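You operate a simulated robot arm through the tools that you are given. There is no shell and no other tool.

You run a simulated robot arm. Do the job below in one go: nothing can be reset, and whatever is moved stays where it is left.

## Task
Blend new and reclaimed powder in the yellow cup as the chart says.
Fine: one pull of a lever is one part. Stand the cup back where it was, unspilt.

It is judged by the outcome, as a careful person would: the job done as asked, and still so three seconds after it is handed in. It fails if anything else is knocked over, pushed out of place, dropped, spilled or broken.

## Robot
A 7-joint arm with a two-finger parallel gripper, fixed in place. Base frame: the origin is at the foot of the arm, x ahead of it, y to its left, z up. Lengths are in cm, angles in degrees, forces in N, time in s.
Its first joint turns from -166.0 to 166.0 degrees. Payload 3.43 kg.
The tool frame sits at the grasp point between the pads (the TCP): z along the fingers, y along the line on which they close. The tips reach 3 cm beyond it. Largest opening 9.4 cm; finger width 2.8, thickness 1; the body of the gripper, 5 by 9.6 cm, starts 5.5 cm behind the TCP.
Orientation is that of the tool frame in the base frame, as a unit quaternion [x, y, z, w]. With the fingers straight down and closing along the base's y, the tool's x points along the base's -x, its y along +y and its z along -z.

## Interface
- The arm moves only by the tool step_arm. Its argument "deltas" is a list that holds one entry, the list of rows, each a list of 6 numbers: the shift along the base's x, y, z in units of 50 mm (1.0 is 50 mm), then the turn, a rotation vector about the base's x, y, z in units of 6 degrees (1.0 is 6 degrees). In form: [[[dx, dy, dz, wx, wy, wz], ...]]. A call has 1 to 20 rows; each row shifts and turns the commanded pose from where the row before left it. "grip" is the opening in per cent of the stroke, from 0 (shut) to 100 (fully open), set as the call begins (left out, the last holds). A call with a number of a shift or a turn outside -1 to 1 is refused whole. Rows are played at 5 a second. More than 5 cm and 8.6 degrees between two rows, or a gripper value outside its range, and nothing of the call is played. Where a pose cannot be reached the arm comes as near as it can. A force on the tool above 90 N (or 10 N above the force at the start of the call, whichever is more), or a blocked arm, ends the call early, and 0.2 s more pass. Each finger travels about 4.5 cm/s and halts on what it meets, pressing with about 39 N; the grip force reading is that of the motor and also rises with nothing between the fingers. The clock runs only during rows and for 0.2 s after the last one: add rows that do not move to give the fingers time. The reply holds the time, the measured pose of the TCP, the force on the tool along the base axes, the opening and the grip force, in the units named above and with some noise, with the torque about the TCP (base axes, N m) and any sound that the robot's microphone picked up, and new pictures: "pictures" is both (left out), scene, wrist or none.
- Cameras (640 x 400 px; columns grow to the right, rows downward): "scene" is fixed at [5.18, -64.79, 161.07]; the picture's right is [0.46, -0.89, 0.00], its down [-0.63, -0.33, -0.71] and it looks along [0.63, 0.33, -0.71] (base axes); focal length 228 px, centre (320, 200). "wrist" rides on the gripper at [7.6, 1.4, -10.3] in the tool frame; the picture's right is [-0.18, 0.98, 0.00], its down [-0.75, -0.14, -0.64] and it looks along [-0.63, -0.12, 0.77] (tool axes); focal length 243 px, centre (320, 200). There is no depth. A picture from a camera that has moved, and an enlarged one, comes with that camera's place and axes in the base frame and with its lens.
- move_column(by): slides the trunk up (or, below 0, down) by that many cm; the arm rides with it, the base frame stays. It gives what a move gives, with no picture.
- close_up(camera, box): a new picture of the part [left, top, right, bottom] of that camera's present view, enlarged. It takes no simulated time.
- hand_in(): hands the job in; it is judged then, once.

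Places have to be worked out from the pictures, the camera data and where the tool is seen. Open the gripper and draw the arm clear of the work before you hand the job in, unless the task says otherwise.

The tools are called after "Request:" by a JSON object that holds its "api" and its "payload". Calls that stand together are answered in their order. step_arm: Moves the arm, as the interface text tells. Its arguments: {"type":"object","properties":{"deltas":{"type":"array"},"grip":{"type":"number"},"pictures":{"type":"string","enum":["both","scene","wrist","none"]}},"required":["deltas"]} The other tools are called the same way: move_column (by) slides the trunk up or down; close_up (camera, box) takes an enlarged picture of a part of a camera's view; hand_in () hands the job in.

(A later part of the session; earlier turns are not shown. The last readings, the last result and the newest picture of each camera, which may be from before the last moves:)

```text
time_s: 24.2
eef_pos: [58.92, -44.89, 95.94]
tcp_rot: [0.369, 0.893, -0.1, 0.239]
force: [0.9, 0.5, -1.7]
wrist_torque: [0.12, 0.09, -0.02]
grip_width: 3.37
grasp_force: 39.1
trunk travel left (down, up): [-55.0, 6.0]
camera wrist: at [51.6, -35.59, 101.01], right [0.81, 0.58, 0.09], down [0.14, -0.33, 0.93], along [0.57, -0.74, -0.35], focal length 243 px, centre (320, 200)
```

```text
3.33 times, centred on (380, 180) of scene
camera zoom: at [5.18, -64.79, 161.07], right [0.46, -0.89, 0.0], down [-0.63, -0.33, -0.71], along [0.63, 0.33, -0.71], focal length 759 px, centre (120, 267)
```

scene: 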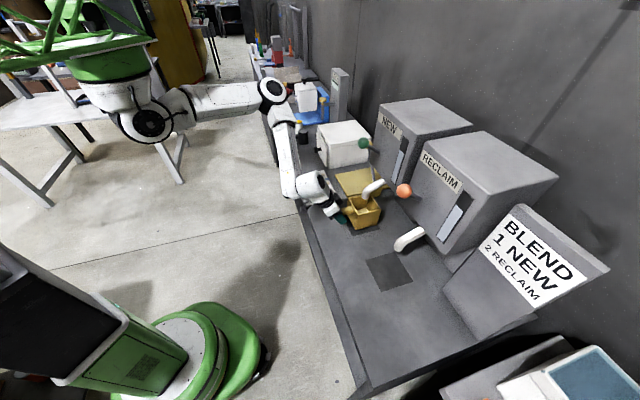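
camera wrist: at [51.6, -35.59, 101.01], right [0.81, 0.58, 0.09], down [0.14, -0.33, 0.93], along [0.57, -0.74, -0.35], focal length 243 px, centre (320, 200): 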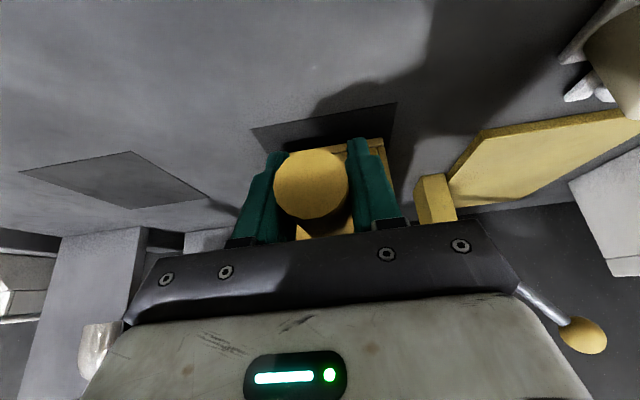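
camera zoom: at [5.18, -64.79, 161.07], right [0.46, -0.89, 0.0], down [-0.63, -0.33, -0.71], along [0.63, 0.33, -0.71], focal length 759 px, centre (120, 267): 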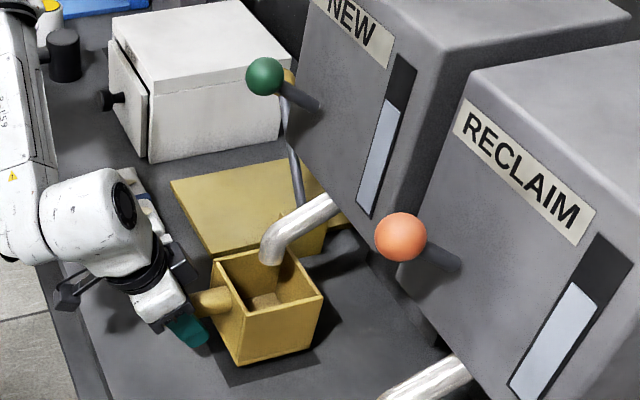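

The spout tip projects into the middle of the cup. I lower the cup the 2 cm onto the pad.

Request:
{"api": "step_arm", "payload": {"deltas": [[[0, 0, -0.1, 0, 0, 0], [0, 0, -0.1, 0, 0, 0], [0, 0, -0.1, 0, 0, 0], [0, 0, -0.08, 0, 0, 0], [0, 0, -0.02, 0, 0, 0], [0, 0, 0, 0, 0, 0]]], "pictures": "wrist"}}

Request:
{"api": "close_up", "payload": {"camera": "wrist", "box": [200, 80, 460, 250]}}

```text
time_s: 25.6
eef_pos: [58.85, -44.89, 93.99]
tcp_rot: [0.369, 0.892, -0.1, 0.24]
force: [-0.3, -0.5, -0.5]
wrist_torque: [-0.09, -0.03, -0.02]
grip_width: 3.34
grasp_force: 38.8
trunk travel left (down, up): [-55.0, 6.0]
camera wrist: at [51.59, -35.58, 99.03], right [0.81, 0.58, 0.09], down [0.14, -0.33, 0.93], along [0.57, -0.74, -0.35], focal length 243 px, centre (320, 200)
```

wrist: 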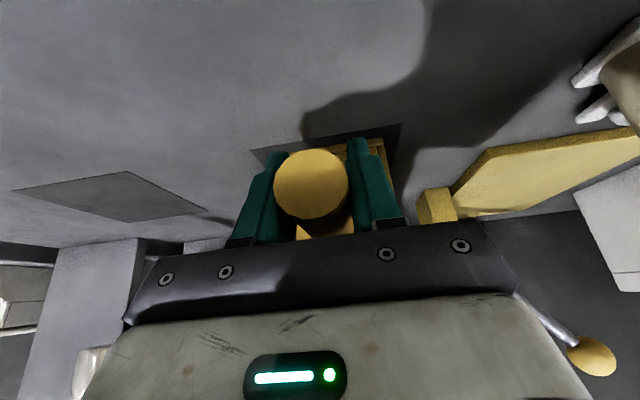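

```text
2.35 times, centred on (330, 165) of wrist
camera zoom: at [51.59, -35.58, 99.03], right [0.81, 0.58, 0.09], down [0.14, -0.33, 0.93], along [0.57, -0.74, -0.35], focal length 571 px, centre (296, 282)
```

zoom: 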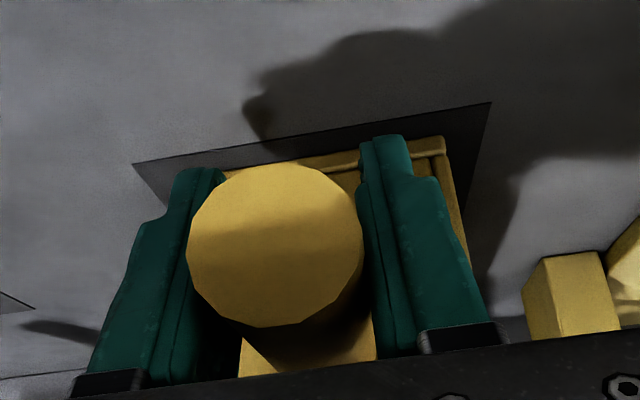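

The weight has come off and the cup stands on the NEW pad. I open the fingers and back out along the tool axis.

Request:
{"api": "step_arm", "payload": {"deltas": [[[0, 0, 0, 0, 0, 0], [0, 0, 0, 0, 0, 0], [0, 0, 0, 0, 0, 0], [0, 0, 0, 0, 0, 0], [0, 0, 0, 0, 0, 0]]], "grip": 100, "pictures": "none"}}

Request:
{"api": "step_arm", "payload": {"deltas": [[[-0.14, 0.14, 0.35, 0, 0, 0], [-0.14, 0.14, 0.35, 0, 0, 0], [-0.14, 0.14, 0.35, 0, 0, 0], [-0.28, 0.28, 0.7, 0, 0, 0], [-0.28, 0.28, 0.8, 0, 0, 0], [-0.28, 0.28, 0.9, 0, 0, 0], [-0.28, 0.28, 0.9, 0, 0, 0], [0, 0, 0.9, 0, 0, 0], [0, 0, 0.9, 0, 0, 0], [0, 0, 0.4, 0, 0, 0], [0, 0, 0, 0, 0, 0]]]}}

Request:
{"api": "close_up", "payload": {"camera": "scene", "box": [300, 120, 460, 240]}}

Request:
{"api": "close_up", "payload": {"camera": "wrist", "box": [200, 50, 440, 200]}}

```text
time_s: 26.8
eef_pos: [58.81, -44.94, 94.02]
tcp_rot: [0.369, 0.893, -0.1, 0.239]
force: [0.2, -0.1, -0.2]
wrist_torque: [0.02, 0.0, -0.01]
grip_width: 9.4
grasp_force: 0.0
trunk travel left (down, up): [-55.0, 6.0]
```

```text
time_s: 29.2
eef_pos: [51.46, -38.08, 126.62]
tcp_rot: [0.37, 0.893, -0.1, 0.238]
force: [0.0, -0.5, 0.3]
wrist_torque: [-0.01, -0.01, 0.01]
grip_width: 9.38
grasp_force: 0.1
out of reach, approached as far as the arm can: row 8
trunk travel left (down, up): [-55.0, 6.0]
camera wrist: at [44.28, -28.68, 131.77], right [0.81, 0.58, 0.09], down [0.14, -0.33, 0.93], along [0.57, -0.74, -0.35], focal length 243 px, centre (320, 200)
```

scene: 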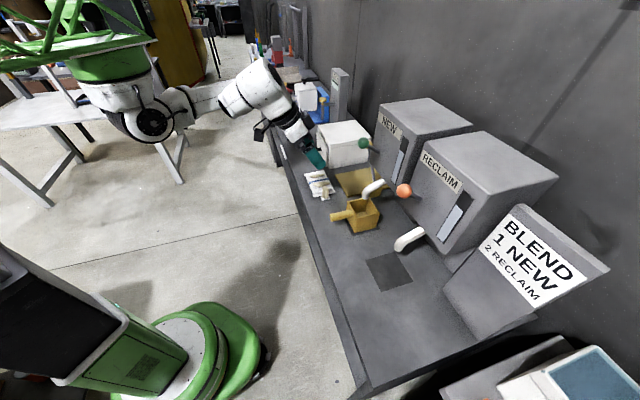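
wrist: 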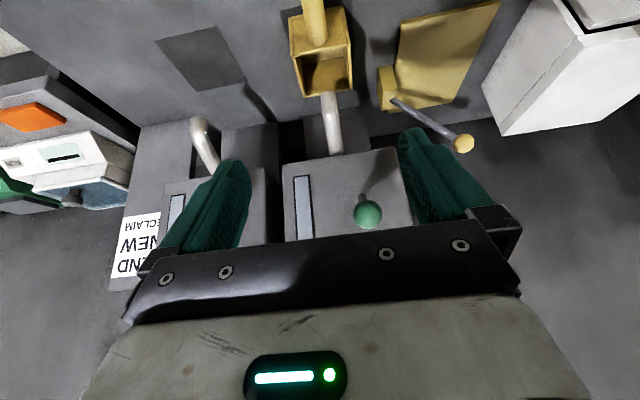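

```text
3.33 times, centred on (380, 180) of scene
camera zoom: at [5.18, -64.79, 161.07], right [0.46, -0.89, 0.0], down [-0.63, -0.33, -0.71], along [0.63, 0.33, -0.71], focal length 759 px, centre (120, 267)
```

zoom: 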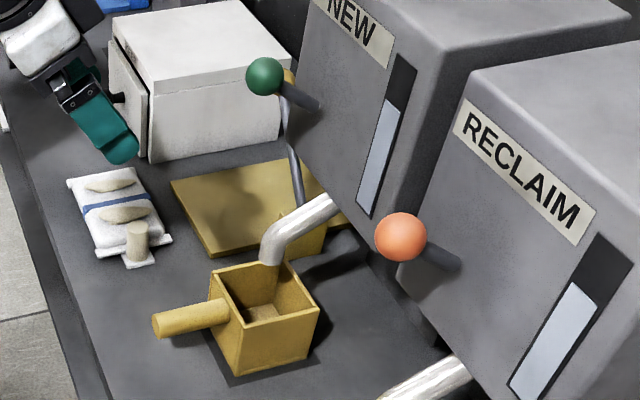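

```text
2.67 times, centred on (320, 125) of wrist
camera zoom: at [44.28, -28.68, 131.77], right [0.81, 0.58, 0.09], down [0.14, -0.33, 0.93], along [0.57, -0.74, -0.35], focal length 647 px, centre (320, 400)
```

zoom: 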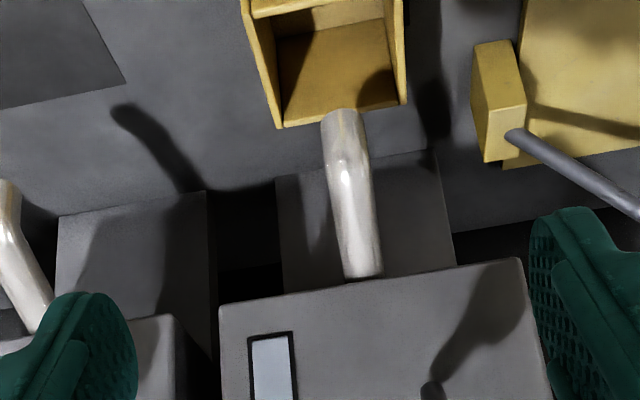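

The cup is standing well under the NEW spout. The green ball triangulates to (66.4,-48.0,123.8). I close the fingers and bring the tips above the ball, to push the lever down from on top.

Request:
{"api": "step_arm", "payload": {"deltas": [[[0, 0, 0.4, 0, 0, 0], [0, 0, 0.68, 0, 0, 0], [0.517, -0.314, 0, 0, 0, 0], [0.517, -0.314, 0, 0, 0, 0], [0.517, -0.314, 0, 0, 0, 0], [0.517, -0.314, 0, 0, 0, 0], [0.517, -0.314, 0, 0, 0, 0], [0, 0, 0, 0, 0, 0], [0, 0, 0, 0, 0, 0], [0, 0, 0, 0, 0, 0]]], "grip": 0}}

Request:
{"api": "close_up", "payload": {"camera": "scene", "box": [300, 80, 460, 200]}}

Request:
{"api": "close_up", "payload": {"camera": "wrist", "box": [200, 50, 440, 200]}}

```text
time_s: 31.4
eef_pos: [64.53, -45.94, 131.91]
tcp_rot: [0.369, 0.893, -0.1, 0.239]
force: [-0.9, -0.2, 0.1]
wrist_torque: [0.01, -0.01, -0.02]
grip_width: 0.03
grasp_force: 33.2
trunk travel left (down, up): [-55.0, 6.0]
camera wrist: at [57.17, -36.54, 137.07], right [0.81, 0.58, 0.09], down [0.14, -0.33, 0.93], along [0.57, -0.74, -0.35], focal length 243 px, centre (320, 200)
```

scene: 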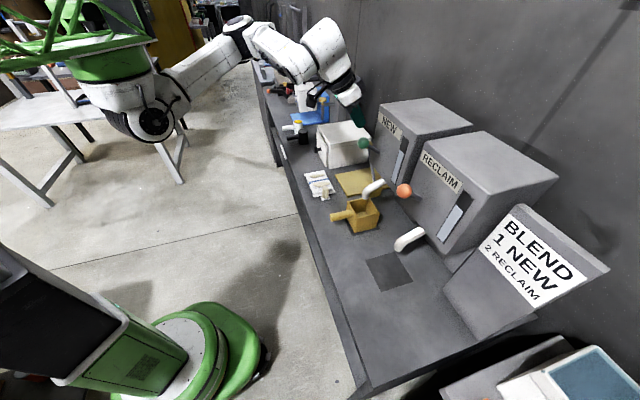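
wrist: 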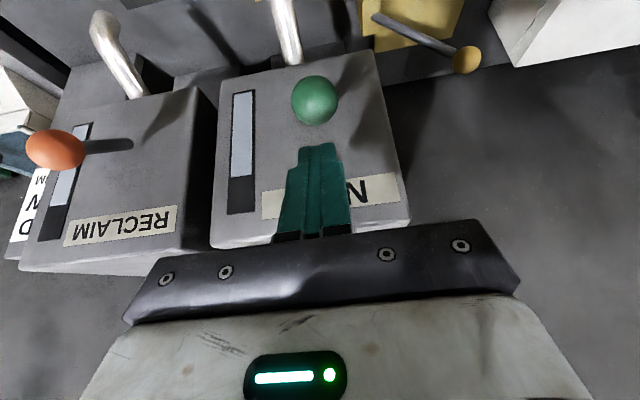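

```text
3.33 times, centred on (380, 140) of scene
camera zoom: at [5.18, -64.79, 161.07], right [0.46, -0.89, 0.0], down [-0.63, -0.33, -0.71], along [0.63, 0.33, -0.71], focal length 759 px, centre (120, 400)
```

zoom: 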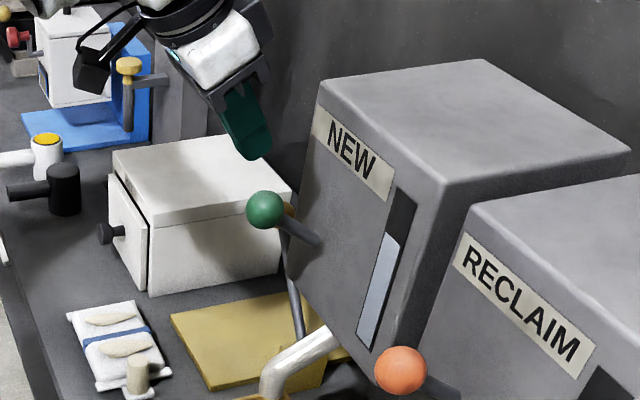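

```text
2.67 times, centred on (320, 125) of wrist
camera zoom: at [57.17, -36.54, 137.07], right [0.81, 0.58, 0.09], down [0.14, -0.33, 0.93], along [0.57, -0.74, -0.35], focal length 647 px, centre (320, 400)
```

zoom: 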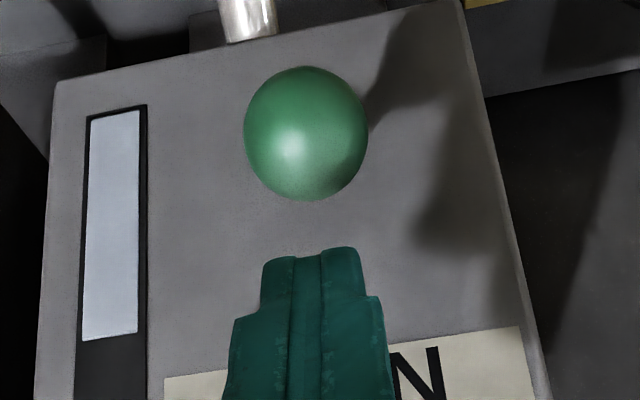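

The ball is just beyond and below the tips and lined up along the bench. I press down in small steps, following the lever's arc, and watch force and sound.

Request:
{"api": "step_arm", "payload": {"deltas": [[[0, 0, -0.4, 0, 0, 0], [0, 0, -0.3, 0, 0, 0], [-0.04, 0.04, -0.2, 0, 0, 0], [-0.04, 0.04, -0.2, 0, 0, 0], [-0.04, 0.04, -0.2, 0, 0, 0], [0, 0, 0, 0, 0, 0]]]}}

Request:
{"api": "close_up", "payload": {"camera": "scene", "box": [300, 80, 460, 200]}}

Request:
{"api": "close_up", "payload": {"camera": "wrist", "box": [200, 50, 440, 200]}}

```text
time_s: 32.8
eef_pos: [63.89, -45.24, 125.58]
tcp_rot: [0.369, 0.893, -0.099, 0.239]
force: [-1.7, 1.6, 2.3]
wrist_torque: [0.0, 0.03, 0.01]
grip_width: 0.02
grasp_force: 32.8
trunk travel left (down, up): [-55.0, 6.0]
camera wrist: at [56.58, -35.88, 130.62], right [0.81, 0.58, 0.09], down [0.14, -0.33, 0.93], along [0.58, -0.74, -0.35], focal length 243 px, centre (320, 200)
```

scene: 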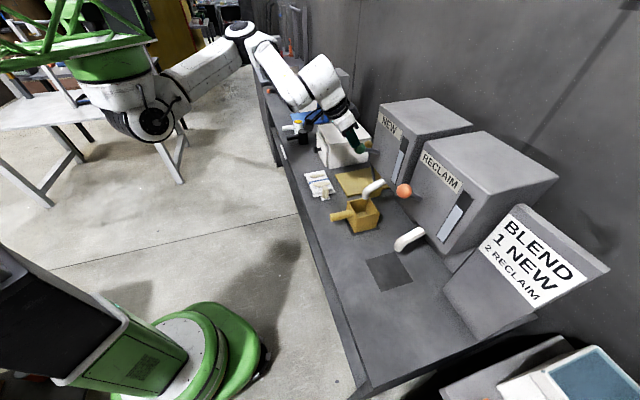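
wrist: 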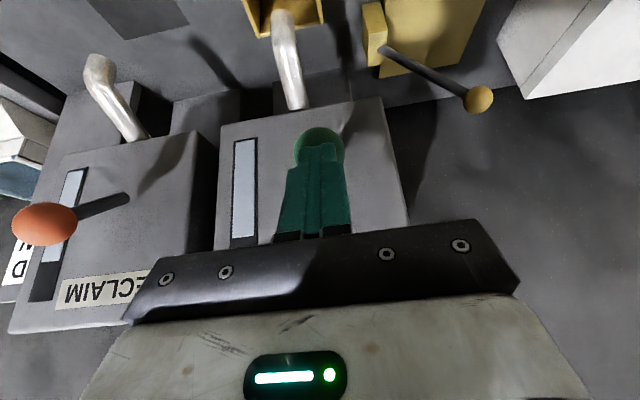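

```text
3.33 times, centred on (380, 140) of scene
camera zoom: at [5.18, -64.79, 161.07], right [0.46, -0.89, 0.0], down [-0.63, -0.33, -0.71], along [0.63, 0.33, -0.71], focal length 759 px, centre (120, 400)
```

zoom: 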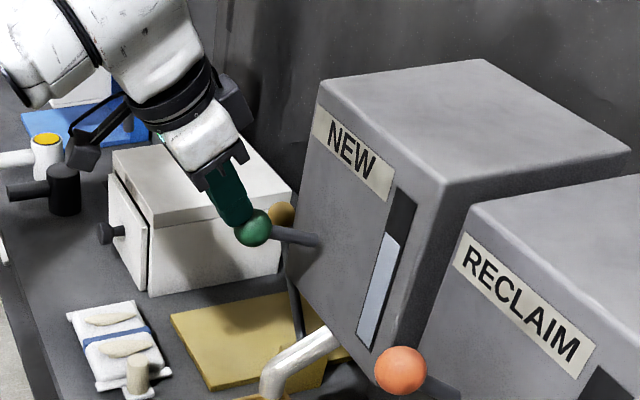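

```text
2.67 times, centred on (320, 125) of wrist
camera zoom: at [56.58, -35.88, 130.62], right [0.81, 0.58, 0.09], down [0.14, -0.33, 0.93], along [0.58, -0.74, -0.35], focal length 647 px, centre (320, 400)
```

zoom: 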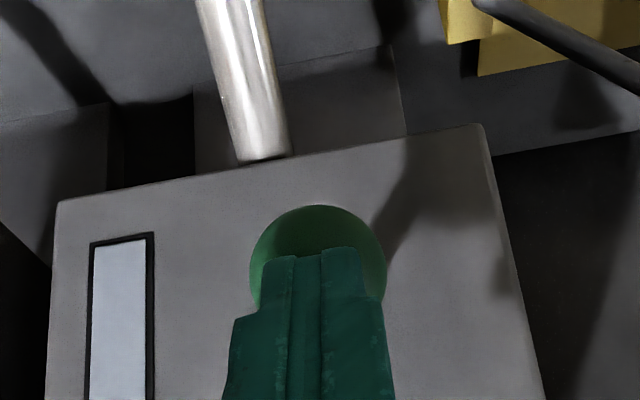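

The lever yields with only 2–3 N. I keep pressing down along the arc.

Request:
{"api": "step_arm", "payload": {"deltas": [[[0, 0, -0.2, 0, 0, 0], [0, 0, -0.2, 0, 0, 0], [0.015, -0.015, -0.2, 0, 0, 0], [0, 0, 0, 0, 0, 0]]]}}

Request:
{"api": "close_up", "payload": {"camera": "scene", "box": [300, 100, 460, 220]}}

```text
time_s: 33.8
eef_pos: [63.83, -45.31, 122.52]
tcp_rot: [0.369, 0.893, -0.1, 0.238]
force: [-2.0, 3.0, 1.5]
wrist_torque: [0.04, 0.05, -0.01]
grip_width: 0.0
grasp_force: 33.2
trunk travel left (down, up): [-55.0, 6.0]
camera wrist: at [56.68, -35.97, 127.62], right [0.81, 0.58, 0.09], down [0.14, -0.33, 0.93], along [0.58, -0.74, -0.35], focal length 243 px, centre (320, 200)
```

scene: 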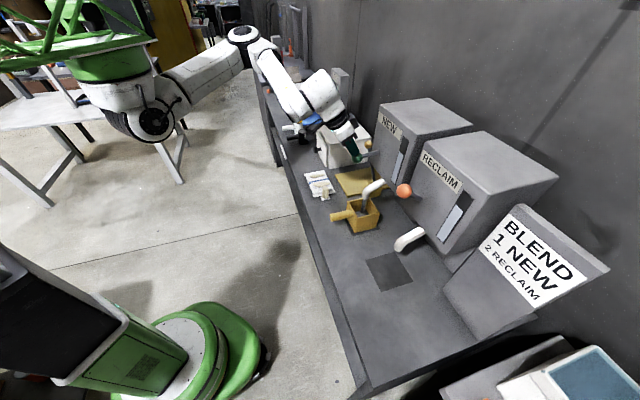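
wrist: 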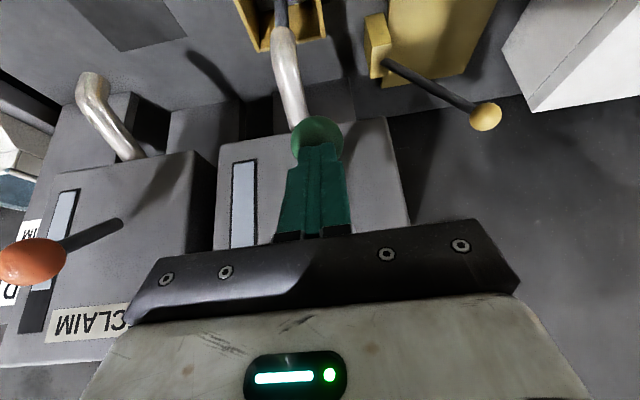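

```text
3.33 times, centred on (380, 160) of scene
camera zoom: at [5.18, -64.79, 161.07], right [0.46, -0.89, 0.0], down [-0.63, -0.33, -0.71], along [0.63, 0.33, -0.71], focal length 759 px, centre (120, 333)
```

zoom: 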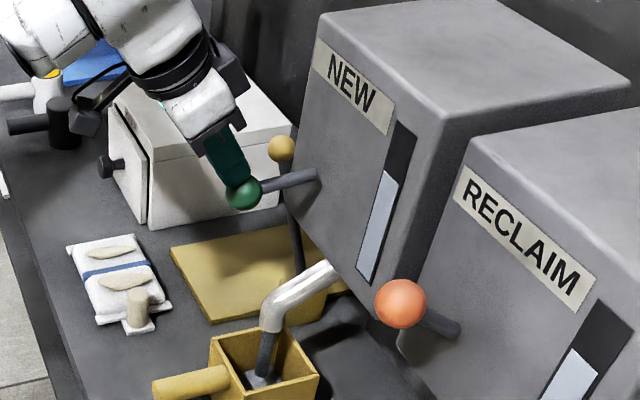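

Powder is now running from the NEW spout into the cup, so the pull has registered. I raise the tips straight off the lever so that it can return.

Request:
{"api": "step_arm", "payload": {"deltas": [[[-0.015, 0.015, 0.5, 0, 0, 0], [-0.02, 0.02, 0.6, 0, 0, 0], [0, 0, 0.6, 0, 0, 0], [0, 0, 0.3, 0, 0, 0], [0, 0, 0, 0, 0, 0]]]}}

Request:
{"api": "close_up", "payload": {"camera": "scene", "box": [300, 120, 460, 240]}}

```text
time_s: 35.0
eef_pos: [63.7, -45.27, 132.69]
tcp_rot: [0.368, 0.893, -0.1, 0.24]
force: [-0.5, 0.8, -0.3]
wrist_torque: [0.02, 0.01, -0.01]
grip_width: 0.01
grasp_force: 33.0
trunk travel left (down, up): [-55.0, 6.0]
camera wrist: at [56.45, -35.92, 137.73], right [0.81, 0.58, 0.09], down [0.14, -0.33, 0.93], along [0.57, -0.74, -0.35], focal length 243 px, centre (320, 200)
```

scene: 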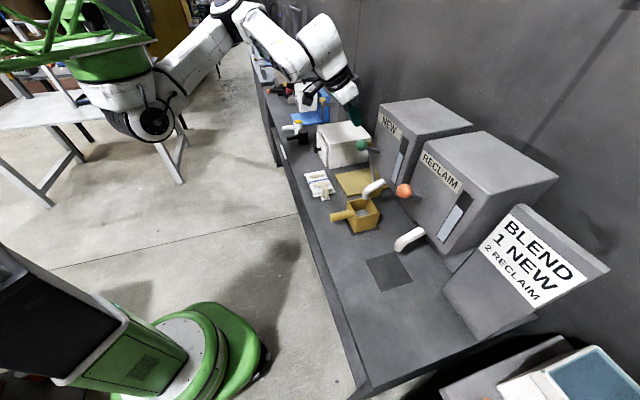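
wrist: 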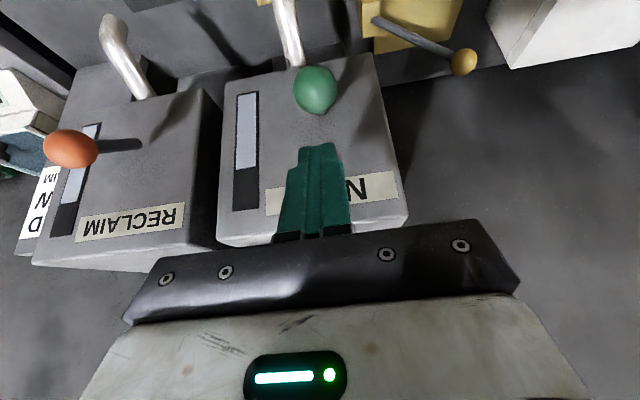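

```text
3.33 times, centred on (380, 180) of scene
camera zoom: at [5.18, -64.79, 161.07], right [0.46, -0.89, 0.0], down [-0.63, -0.33, -0.71], along [0.63, 0.33, -0.71], focal length 759 px, centre (120, 267)
```

zoom: 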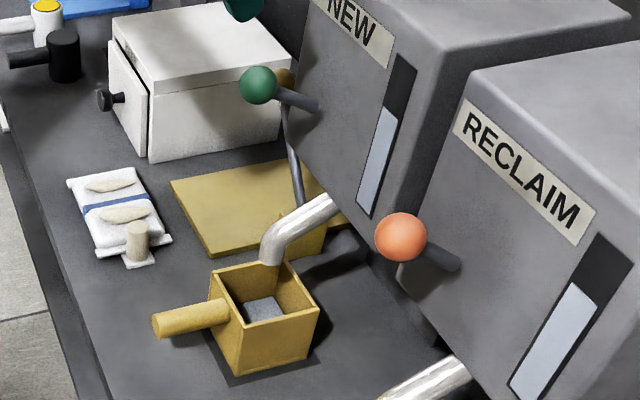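

The flow has stopped and a layer of powder lies in the cup. I draw back from the hopper and open the fingers, and check that the lever has fully returned.

Request:
{"api": "step_arm", "payload": {"deltas": [[[-0.5, 0.32, 0, 0, 0, 0], [-0.5, 0.32, 0, 0, 0, 0], [-0.5, 0.32, 0, 0, 0, 0], [-0.5, 0.33, 0, 0, 0, 0], [-0.5, 0.32, -0.4, 0, 0, 0], [0, 0, -0.7, 0, 0, 0], [0, 0, -0.7, 0, 0, 0], [0, 0, -0.8, 0, 0, 0], [0, 0, -0.79, 0, 0, 0], [0, 0, 0, 0, 0, 0]]], "grip": 100}}

Request:
{"api": "close_up", "payload": {"camera": "scene", "box": [300, 120, 460, 240]}}

Request:
{"api": "close_up", "payload": {"camera": "wrist", "box": [200, 50, 440, 200]}}

```text
time_s: 37.2
eef_pos: [50.25, -38.7, 117.81]
tcp_rot: [0.369, 0.893, -0.099, 0.239]
force: [-0.4, -0.4, -0.4]
wrist_torque: [0.01, 0.04, -0.01]
grip_width: 9.4
grasp_force: 0.1
out of reach, approached as far as the arm can: row 6, 7
trunk travel left (down, up): [-55.0, 6.0]
camera wrist: at [42.91, -29.37, 122.9], right [0.81, 0.58, 0.09], down [0.14, -0.33, 0.93], along [0.57, -0.74, -0.35], focal length 243 px, centre (320, 200)
```

scene: 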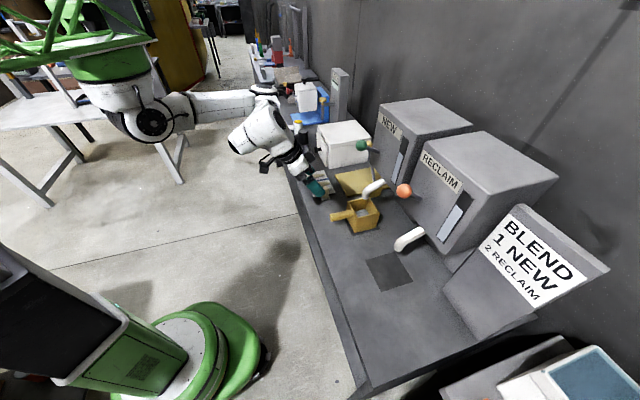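
wrist: 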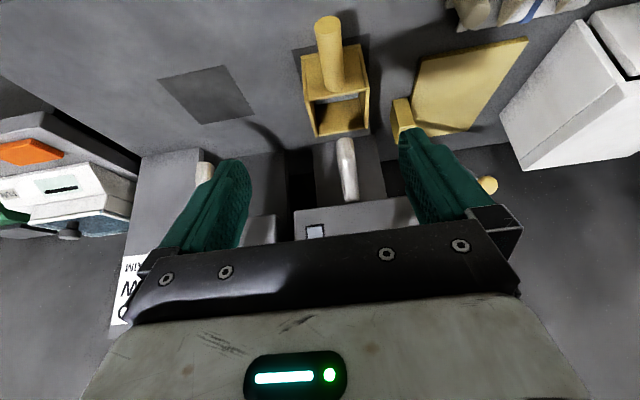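

```text
3.33 times, centred on (380, 180) of scene
camera zoom: at [5.18, -64.79, 161.07], right [0.46, -0.89, 0.0], down [-0.63, -0.33, -0.71], along [0.63, 0.33, -0.71], focal length 759 px, centre (120, 267)
```

zoom: 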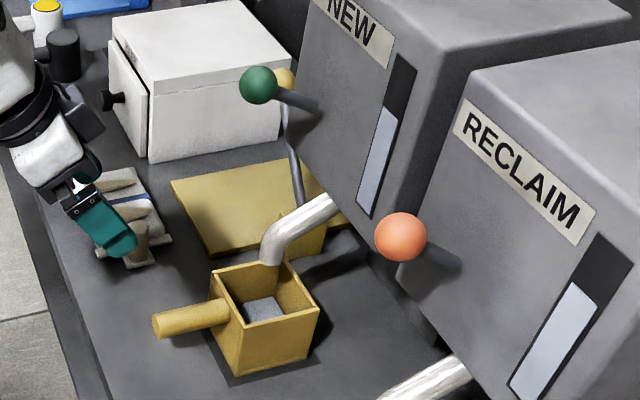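

```text
2.67 times, centred on (320, 125) of wrist
camera zoom: at [42.91, -29.37, 122.9], right [0.81, 0.58, 0.09], down [0.14, -0.33, 0.93], along [0.57, -0.74, -0.35], focal length 647 px, centre (320, 400)
```

zoom: 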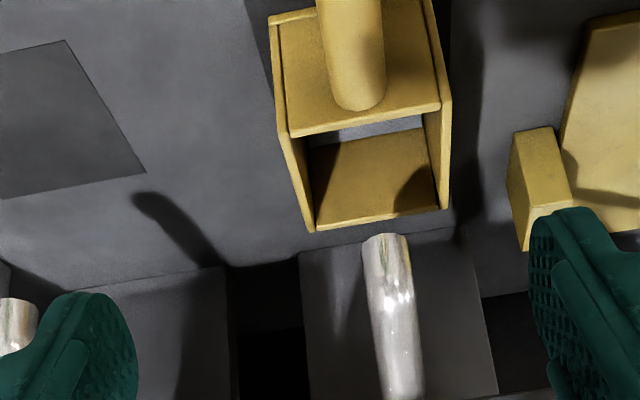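

The lever came to rest slightly lower than before, but the flow has stopped. The measured pose lags the command a little, so I hold for a moment to let the arm settle.

Request:
{"api": "step_arm", "payload": {"deltas": [[[0, 0, 0, 0, 0, 0], [0, 0, 0, 0, 0, 0]]], "pictures": "wrist"}}

```text
time_s: 37.8
eef_pos: [50.17, -38.84, 117.97]
tcp_rot: [0.369, 0.893, -0.099, 0.239]
force: [0.3, 0.4, 0.8]
wrist_torque: [0.03, 0.02, -0.01]
grip_width: 9.38
grasp_force: 0.1
trunk travel left (down, up): [-55.0, 6.0]
camera wrist: at [42.92, -29.36, 122.93], right [0.81, 0.58, 0.09], down [0.14, -0.33, 0.93], along [0.57, -0.74, -0.35], focal length 243 px, centre (320, 200)
```

wrist: 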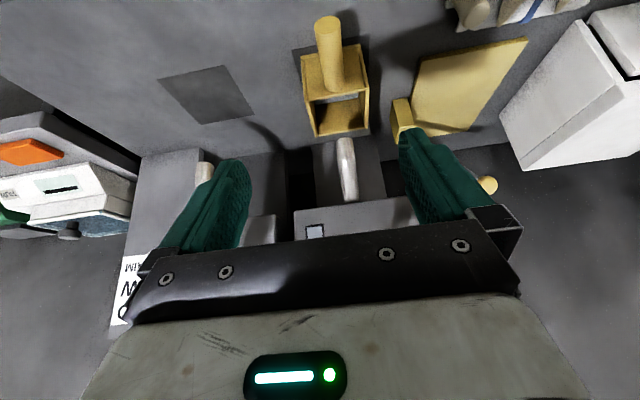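

The pose is settled. I go to the pre-grasp point beside the handle at the known release location, with the fingers open.

Request:
{"api": "step_arm", "payload": {"deltas": [[[0.35, -0.2, -0.5, 0, 0, 0], [0.35, -0.2, -0.5, 0, 0, 0], [0.3, -0.196, -0.8, 0, 0, 0], [0.316, -0.2, -0.8, 0, 0, 0], [0, 0, -0.744, 0, 0, 0], [0, 0, -0.4, 0, 0, 0], [0, 0, 0, 0, 0, 0]]]}}

Request:
{"api": "close_up", "payload": {"camera": "wrist", "box": [200, 60, 460, 230]}}

```text
time_s: 39.4
eef_pos: [56.71, -42.66, 99.14]
tcp_rot: [0.369, 0.892, -0.1, 0.24]
force: [0.3, -0.1, -0.1]
wrist_torque: [-0.04, -0.03, 0.0]
grip_width: 9.38
grasp_force: 0.1
trunk travel left (down, up): [-55.0, 6.0]
camera wrist: at [49.42, -33.23, 104.19], right [0.81, 0.58, 0.09], down [0.14, -0.33, 0.93], along [0.57, -0.74, -0.35], focal length 243 px, centre (320, 200)
```

scene: 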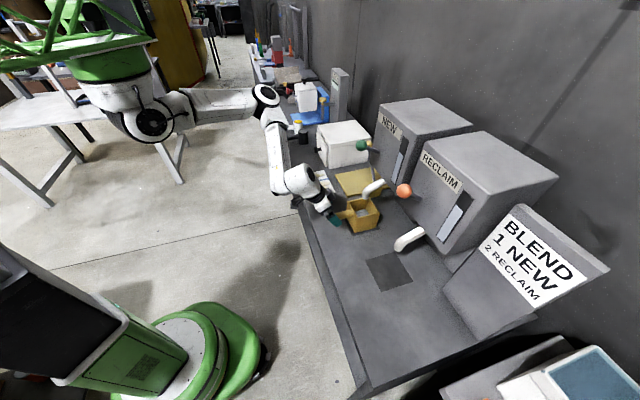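
wrist: 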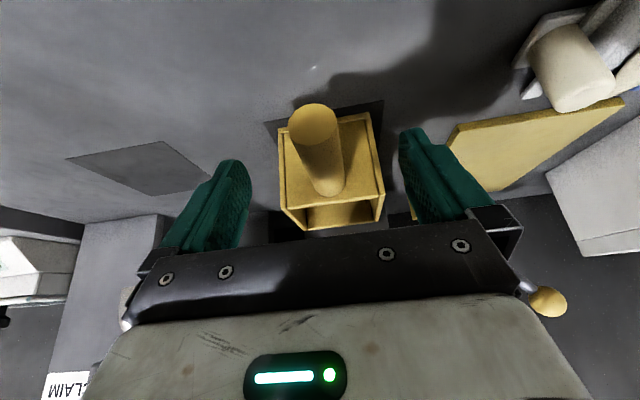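

```text
2.35 times, centred on (330, 145) of wrist
camera zoom: at [49.42, -33.23, 104.19], right [0.81, 0.58, 0.09], down [0.14, -0.33, 0.93], along [0.57, -0.74, -0.35], focal length 571 px, centre (296, 329)
```

zoom: 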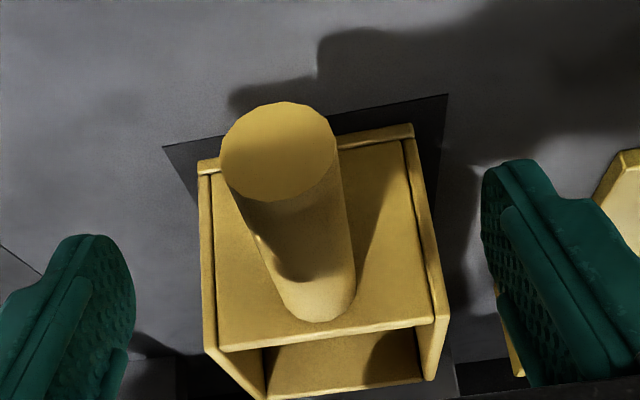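

The handle lies centred between the fingers. I go down to the same grasp pose and close.

Request:
{"api": "step_arm", "payload": {"deltas": [[[0.141, -0.149, -0.35, 0, 0, 0], [0.141, -0.149, -0.35, 0, 0, 0], [0.142, -0.149, -0.36, 0, 0, 0], [0, 0, 0, 0, 0, 0]]], "pictures": "wrist"}}

Request:
{"api": "step_arm", "payload": {"deltas": [[[0, 0, 0, 0, 0, 0], [0, 0, 0, 0, 0, 0], [0, 0, 0, 0, 0, 0], [0, 0, 0, 0, 0, 0], [0, 0, 0, 0, 0, 0], [0, 0, 0, 0, 0, 0]]], "grip": 0, "pictures": "wrist"}}

Request:
{"api": "close_up", "payload": {"camera": "wrist", "box": [200, 80, 460, 250]}}

```text
time_s: 40.4
eef_pos: [58.88, -44.85, 93.82]
tcp_rot: [0.37, 0.893, -0.099, 0.238]
force: [0.1, 0.3, 1.5]
wrist_torque: [-0.01, 0.03, 0.01]
grip_width: 9.42
grasp_force: 0.0
trunk travel left (down, up): [-55.0, 6.0]
camera wrist: at [51.53, -35.47, 98.88], right [0.81, 0.58, 0.09], down [0.14, -0.33, 0.93], along [0.57, -0.74, -0.35], focal length 243 px, centre (320, 200)
```

wrist: 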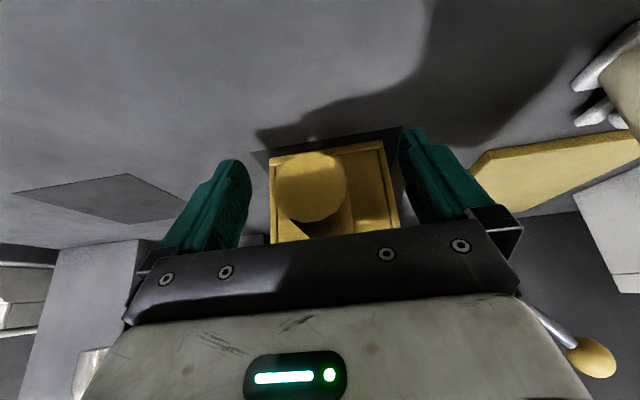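

```text
time_s: 41.8
eef_pos: [58.8, -44.82, 93.75]
tcp_rot: [0.369, 0.892, -0.1, 0.239]
force: [-0.2, -1.2, -0.6]
wrist_torque: [-0.03, -0.02, -0.08]
grip_width: 3.34
grasp_force: 39.1
trunk travel left (down, up): [-55.0, 6.0]
camera wrist: at [51.54, -35.47, 98.91], right [0.81, 0.58, 0.09], down [0.14, -0.33, 0.93], along [0.57, -0.74, -0.35], focal length 243 px, centre (320, 200)
```

wrist: 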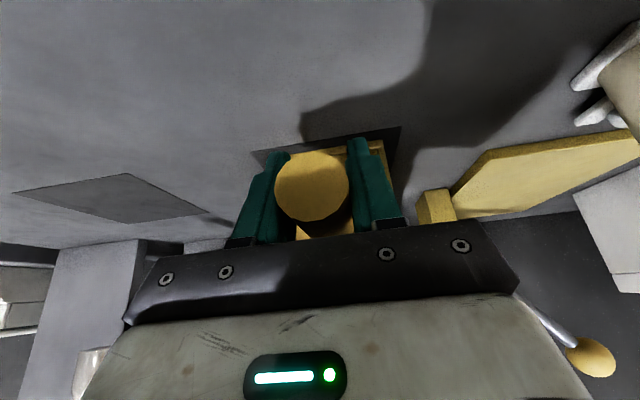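

```text
2.35 times, centred on (330, 165) of wrist
camera zoom: at [51.54, -35.47, 98.91], right [0.81, 0.58, 0.09], down [0.14, -0.33, 0.93], along [0.57, -0.74, -0.35], focal length 571 px, centre (296, 282)
```

zoom: 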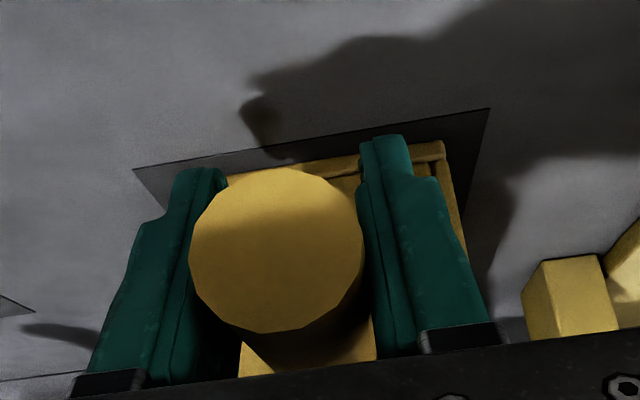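

Same grip as before (3.34 cm). I lift slightly to test the hold with powder inside, then up to 2 cm.

Request:
{"api": "step_arm", "payload": {"deltas": [[[0, 0, 0.06, 0, 0, 0], [0, 0, 0.04, 0, 0, 0], [0, 0, 0, 0, 0, 0]]], "pictures": "wrist"}}

Request:
{"api": "step_arm", "payload": {"deltas": [[[0, 0, 0.06, 0, 0, 0], [0, 0, 0.08, 0, 0, 0], [0, 0, 0.08, 0, 0, 0], [0, 0, 0.06, 0, 0, 0], [0, 0, 0.02, 0, 0, 0], [0, 0, 0, 0, 0, 0]]]}}

Request:
{"api": "close_up", "payload": {"camera": "wrist", "box": [200, 80, 460, 250]}}

Request:
{"api": "close_up", "payload": {"camera": "scene", "box": [300, 120, 460, 240]}}

```text
time_s: 42.6
eef_pos: [58.81, -44.85, 94.44]
tcp_rot: [0.369, 0.893, -0.099, 0.239]
force: [0.7, 0.0, -1.5]
wrist_torque: [0.09, 0.09, -0.02]
grip_width: 3.35
grasp_force: 38.9
trunk travel left (down, up): [-55.0, 6.0]
camera wrist: at [51.52, -35.49, 99.44], right [0.81, 0.58, 0.09], down [0.14, -0.33, 0.93], along [0.57, -0.74, -0.35], focal length 243 px, centre (320, 200)
```

wrist: 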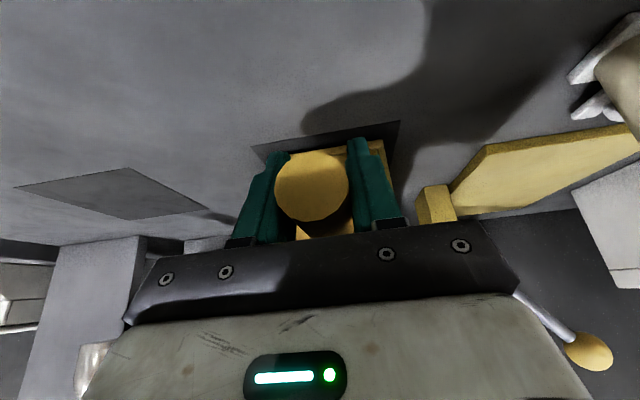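

```text
time_s: 44.0
eef_pos: [58.88, -44.79, 95.87]
tcp_rot: [0.37, 0.892, -0.1, 0.239]
force: [-0.8, -0.4, -1.2]
wrist_torque: [0.13, 0.14, -0.02]
grip_width: 3.36
grasp_force: 38.7
trunk travel left (down, up): [-55.0, 6.0]
camera wrist: at [51.53, -35.5, 100.89], right [0.81, 0.58, 0.09], down [0.14, -0.33, 0.93], along [0.57, -0.74, -0.35], focal length 243 px, centre (320, 200)
```

scene: 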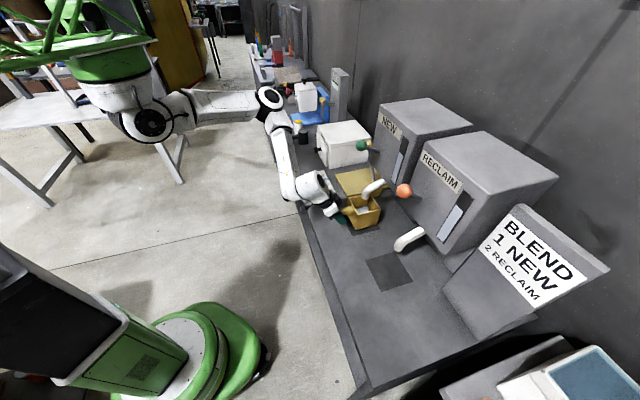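
wrist: 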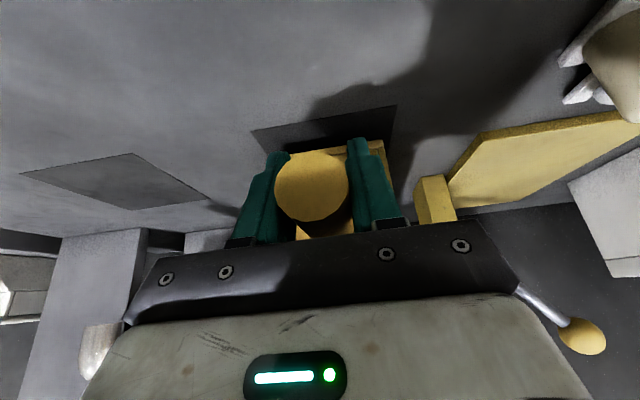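

```text
2.35 times, centred on (330, 165) of wrist
camera zoom: at [51.53, -35.5, 100.89], right [0.81, 0.58, 0.09], down [0.14, -0.33, 0.93], along [0.57, -0.74, -0.35], focal length 571 px, centre (296, 282)
```

zoom: 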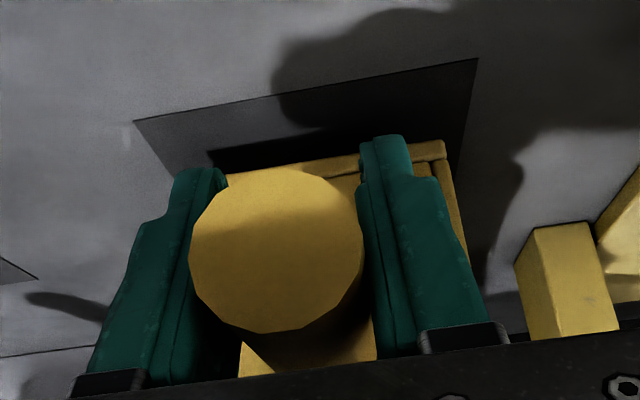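

```text
3.33 times, centred on (380, 180) of scene
camera zoom: at [5.18, -64.79, 161.07], right [0.46, -0.89, 0.0], down [-0.63, -0.33, -0.71], along [0.63, 0.33, -0.71], focal length 759 px, centre (120, 267)
```

zoom: 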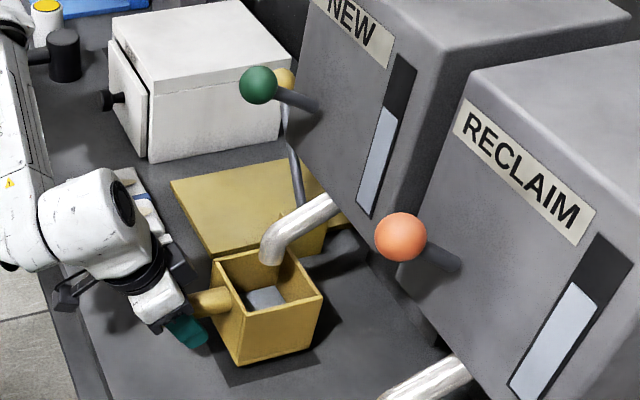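

The cup holds level with its powder. I back it out from under the NEW spout and carry it gently along to face the RECLAIM spout.

Request:
{"api": "step_arm", "payload": {"deltas": [[[-0.15, 0.15, 0, 0, 0, 0], [-0.25, 0.25, 0, 0, 0, 0], [-0.25, 0.25, 0, 0, 0, 0], [-0.25, 0.25, 0, 0, 0, 0], [-0.2, 0.2, 0, 0, 0, 0], [-0.102, 0.102, 0, 0, 0, 0], [-0.2, -0.2, 0, 0, 0, 0], [-0.35, -0.35, 0, 0, 0, 0], [-0.35, -0.35, 0, 0, 0, 0], [-0.35, -0.35, 0, 0, 0, 0], [-0.35, -0.35, 0, 0, 0, 0], [-0.35, -0.35, 0, 0, 0, 0], [-0.35, -0.35, 0, 0, 0, 0], [-0.35, -0.35, 0, 0, 0, 0], [-0.35, -0.35, 0, 0, 0, 0], [-0.246, -0.246, 0, 0, 0, 0], [0, 0, 0, 0, 0, 0]]]}}

Request:
{"api": "close_up", "payload": {"camera": "scene", "box": [310, 180, 470, 300]}}

```text
time_s: 47.6
eef_pos: [36.48, -55.09, 95.78]
tcp_rot: [0.368, 0.893, -0.099, 0.239]
force: [-0.1, 0.7, -1.5]
wrist_torque: [0.13, 0.09, 0.02]
grip_width: 3.35
grasp_force: 38.8
trunk travel left (down, up): [-55.0, 6.0]
camera wrist: at [29.28, -45.75, 100.86], right [0.81, 0.58, 0.09], down [0.14, -0.33, 0.93], along [0.57, -0.74, -0.35], focal length 243 px, centre (320, 200)
```

scene: 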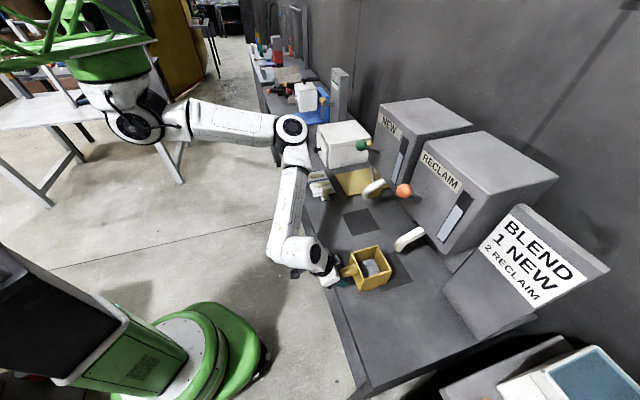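
wrist: 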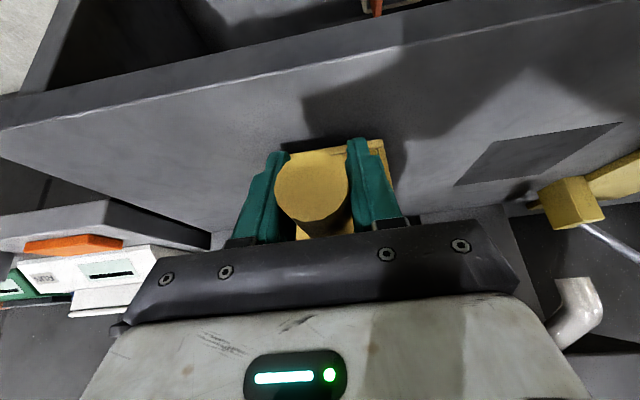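

```text
3.33 times, centred on (390, 240) of scene
camera zoom: at [5.18, -64.79, 161.07], right [0.46, -0.89, 0.0], down [-0.63, -0.33, -0.71], along [0.63, 0.33, -0.71], focal length 759 px, centre (87, 67)
```

zoom: 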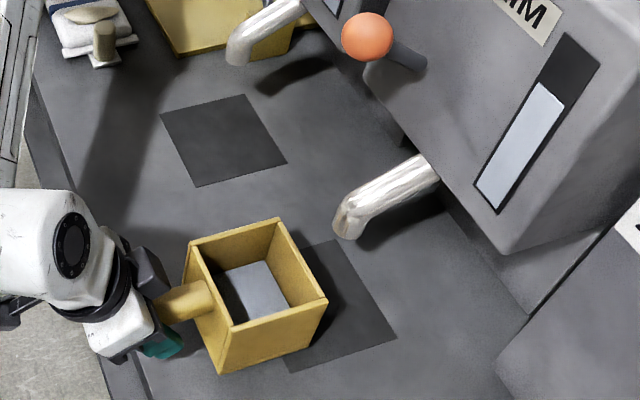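

The cup is lined up with the RECLAIM spout and there is no spill on the table. I push it in under the spout.

Request:
{"api": "step_arm", "payload": {"deltas": [[[0.12, -0.12, 0, 0, 0, 0], [0.24, -0.24, 0, 0, 0, 0], [0.24, -0.24, 0, 0, 0, 0], [0.24, -0.24, 0, 0, 0, 0], [0.22, -0.22, 0, 0, 0, 0], [0.12, -0.12, 0, 0, 0, 0], [0.04, -0.04, 0, 0, 0, 0], [0, 0, 0, 0, 0, 0]]]}}

Request:
{"api": "close_up", "payload": {"camera": "scene", "box": [310, 180, 470, 300]}}

```text
time_s: 49.4
eef_pos: [42.79, -61.11, 95.82]
tcp_rot: [0.369, 0.893, -0.1, 0.238]
force: [-0.4, -0.3, -1.6]
wrist_torque: [0.12, 0.12, 0.0]
grip_width: 3.33
grasp_force: 38.7
trunk travel left (down, up): [-55.0, 6.0]
camera wrist: at [35.42, -51.82, 100.93], right [0.81, 0.58, 0.09], down [0.14, -0.33, 0.93], along [0.57, -0.74, -0.35], focal length 243 px, centre (320, 200)
```

scene: 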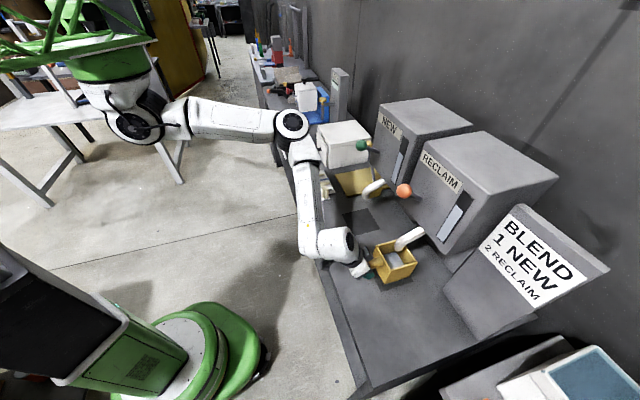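
wrist: 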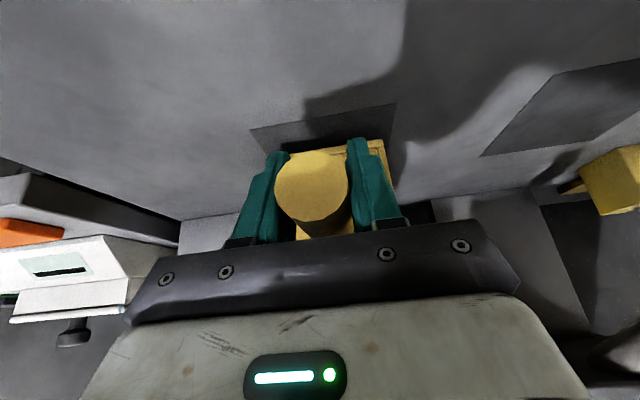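

```text
3.33 times, centred on (390, 240) of scene
camera zoom: at [5.18, -64.79, 161.07], right [0.46, -0.89, 0.0], down [-0.63, -0.33, -0.71], along [0.63, 0.33, -0.71], focal length 759 px, centre (87, 67)
```

zoom: 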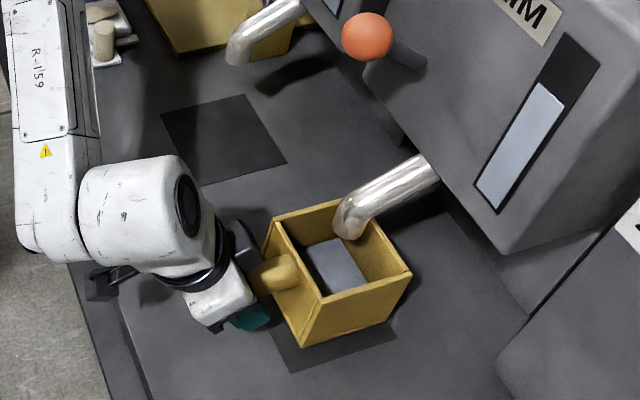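

The spout tip projects near the cup's centre. I lower the cup onto the RECLAIM pad, release it and back out the same way.

Request:
{"api": "step_arm", "payload": {"deltas": [[[0, 0, -0.1, 0, 0, 0], [0, 0, -0.1, 0, 0, 0], [0, 0, -0.1, 0, 0, 0], [0, 0, -0.08, 0, 0, 0], [0, 0, -0.02, 0, 0, 0], [0, 0, 0, 0, 0, 0]]], "pictures": "wrist"}}

Request:
{"api": "step_arm", "payload": {"deltas": [[[0, 0, 0, 0, 0, 0], [0, 0, 0, 0, 0, 0], [0, 0, 0, 0, 0, 0], [0, 0, 0, 0, 0, 0], [0, 0, 0, 0, 0, 0], [0, 0, 0, 0, 0, 0]]], "grip": 100}}

```text
time_s: 50.8
eef_pos: [42.75, -61.16, 93.86]
tcp_rot: [0.368, 0.893, -0.099, 0.239]
force: [0.0, 0.9, 1.8]
wrist_torque: [-0.22, -0.24, 0.03]
grip_width: 3.32
grasp_force: 38.8
trunk travel left (down, up): [-55.0, 6.0]
camera wrist: at [35.42, -51.86, 98.95], right [0.81, 0.58, 0.09], down [0.14, -0.33, 0.93], along [0.58, -0.74, -0.35], focal length 243 px, centre (320, 200)
```

wrist: 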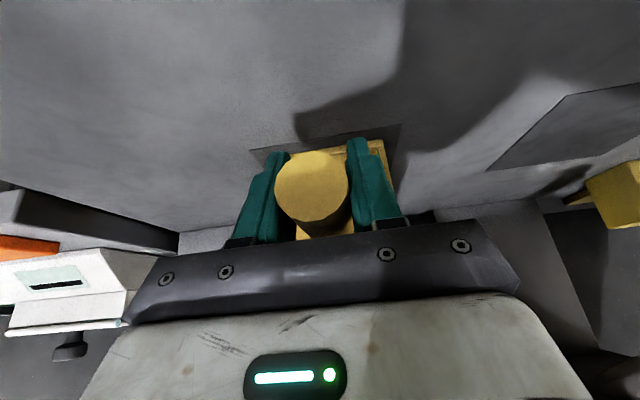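

```text
time_s: 52.2
eef_pos: [42.67, -61.2, 93.75]
tcp_rot: [0.369, 0.893, -0.1, 0.239]
force: [-0.3, 0.5, -0.1]
wrist_torque: [0.0, 0.0, 0.03]
grip_width: 9.39
grasp_force: 0.0
trunk travel left (down, up): [-55.0, 6.0]
camera wrist: at [35.41, -51.85, 98.93], right [0.81, 0.58, 0.09], down [0.14, -0.33, 0.93], along [0.57, -0.74, -0.35], focal length 243 px, centre (320, 200)
```

scene: 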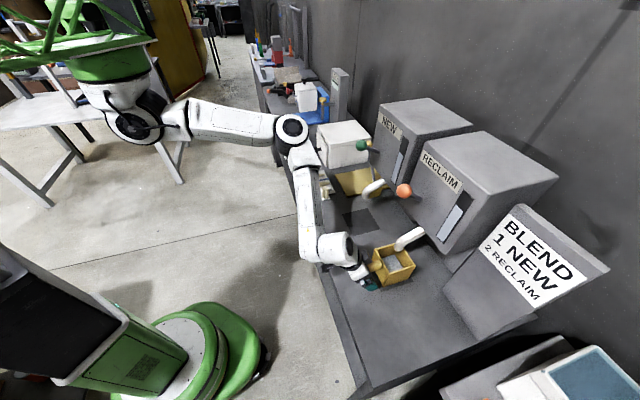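
wrist: 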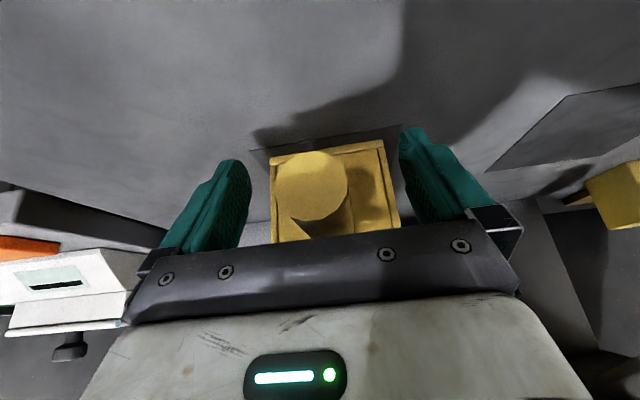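

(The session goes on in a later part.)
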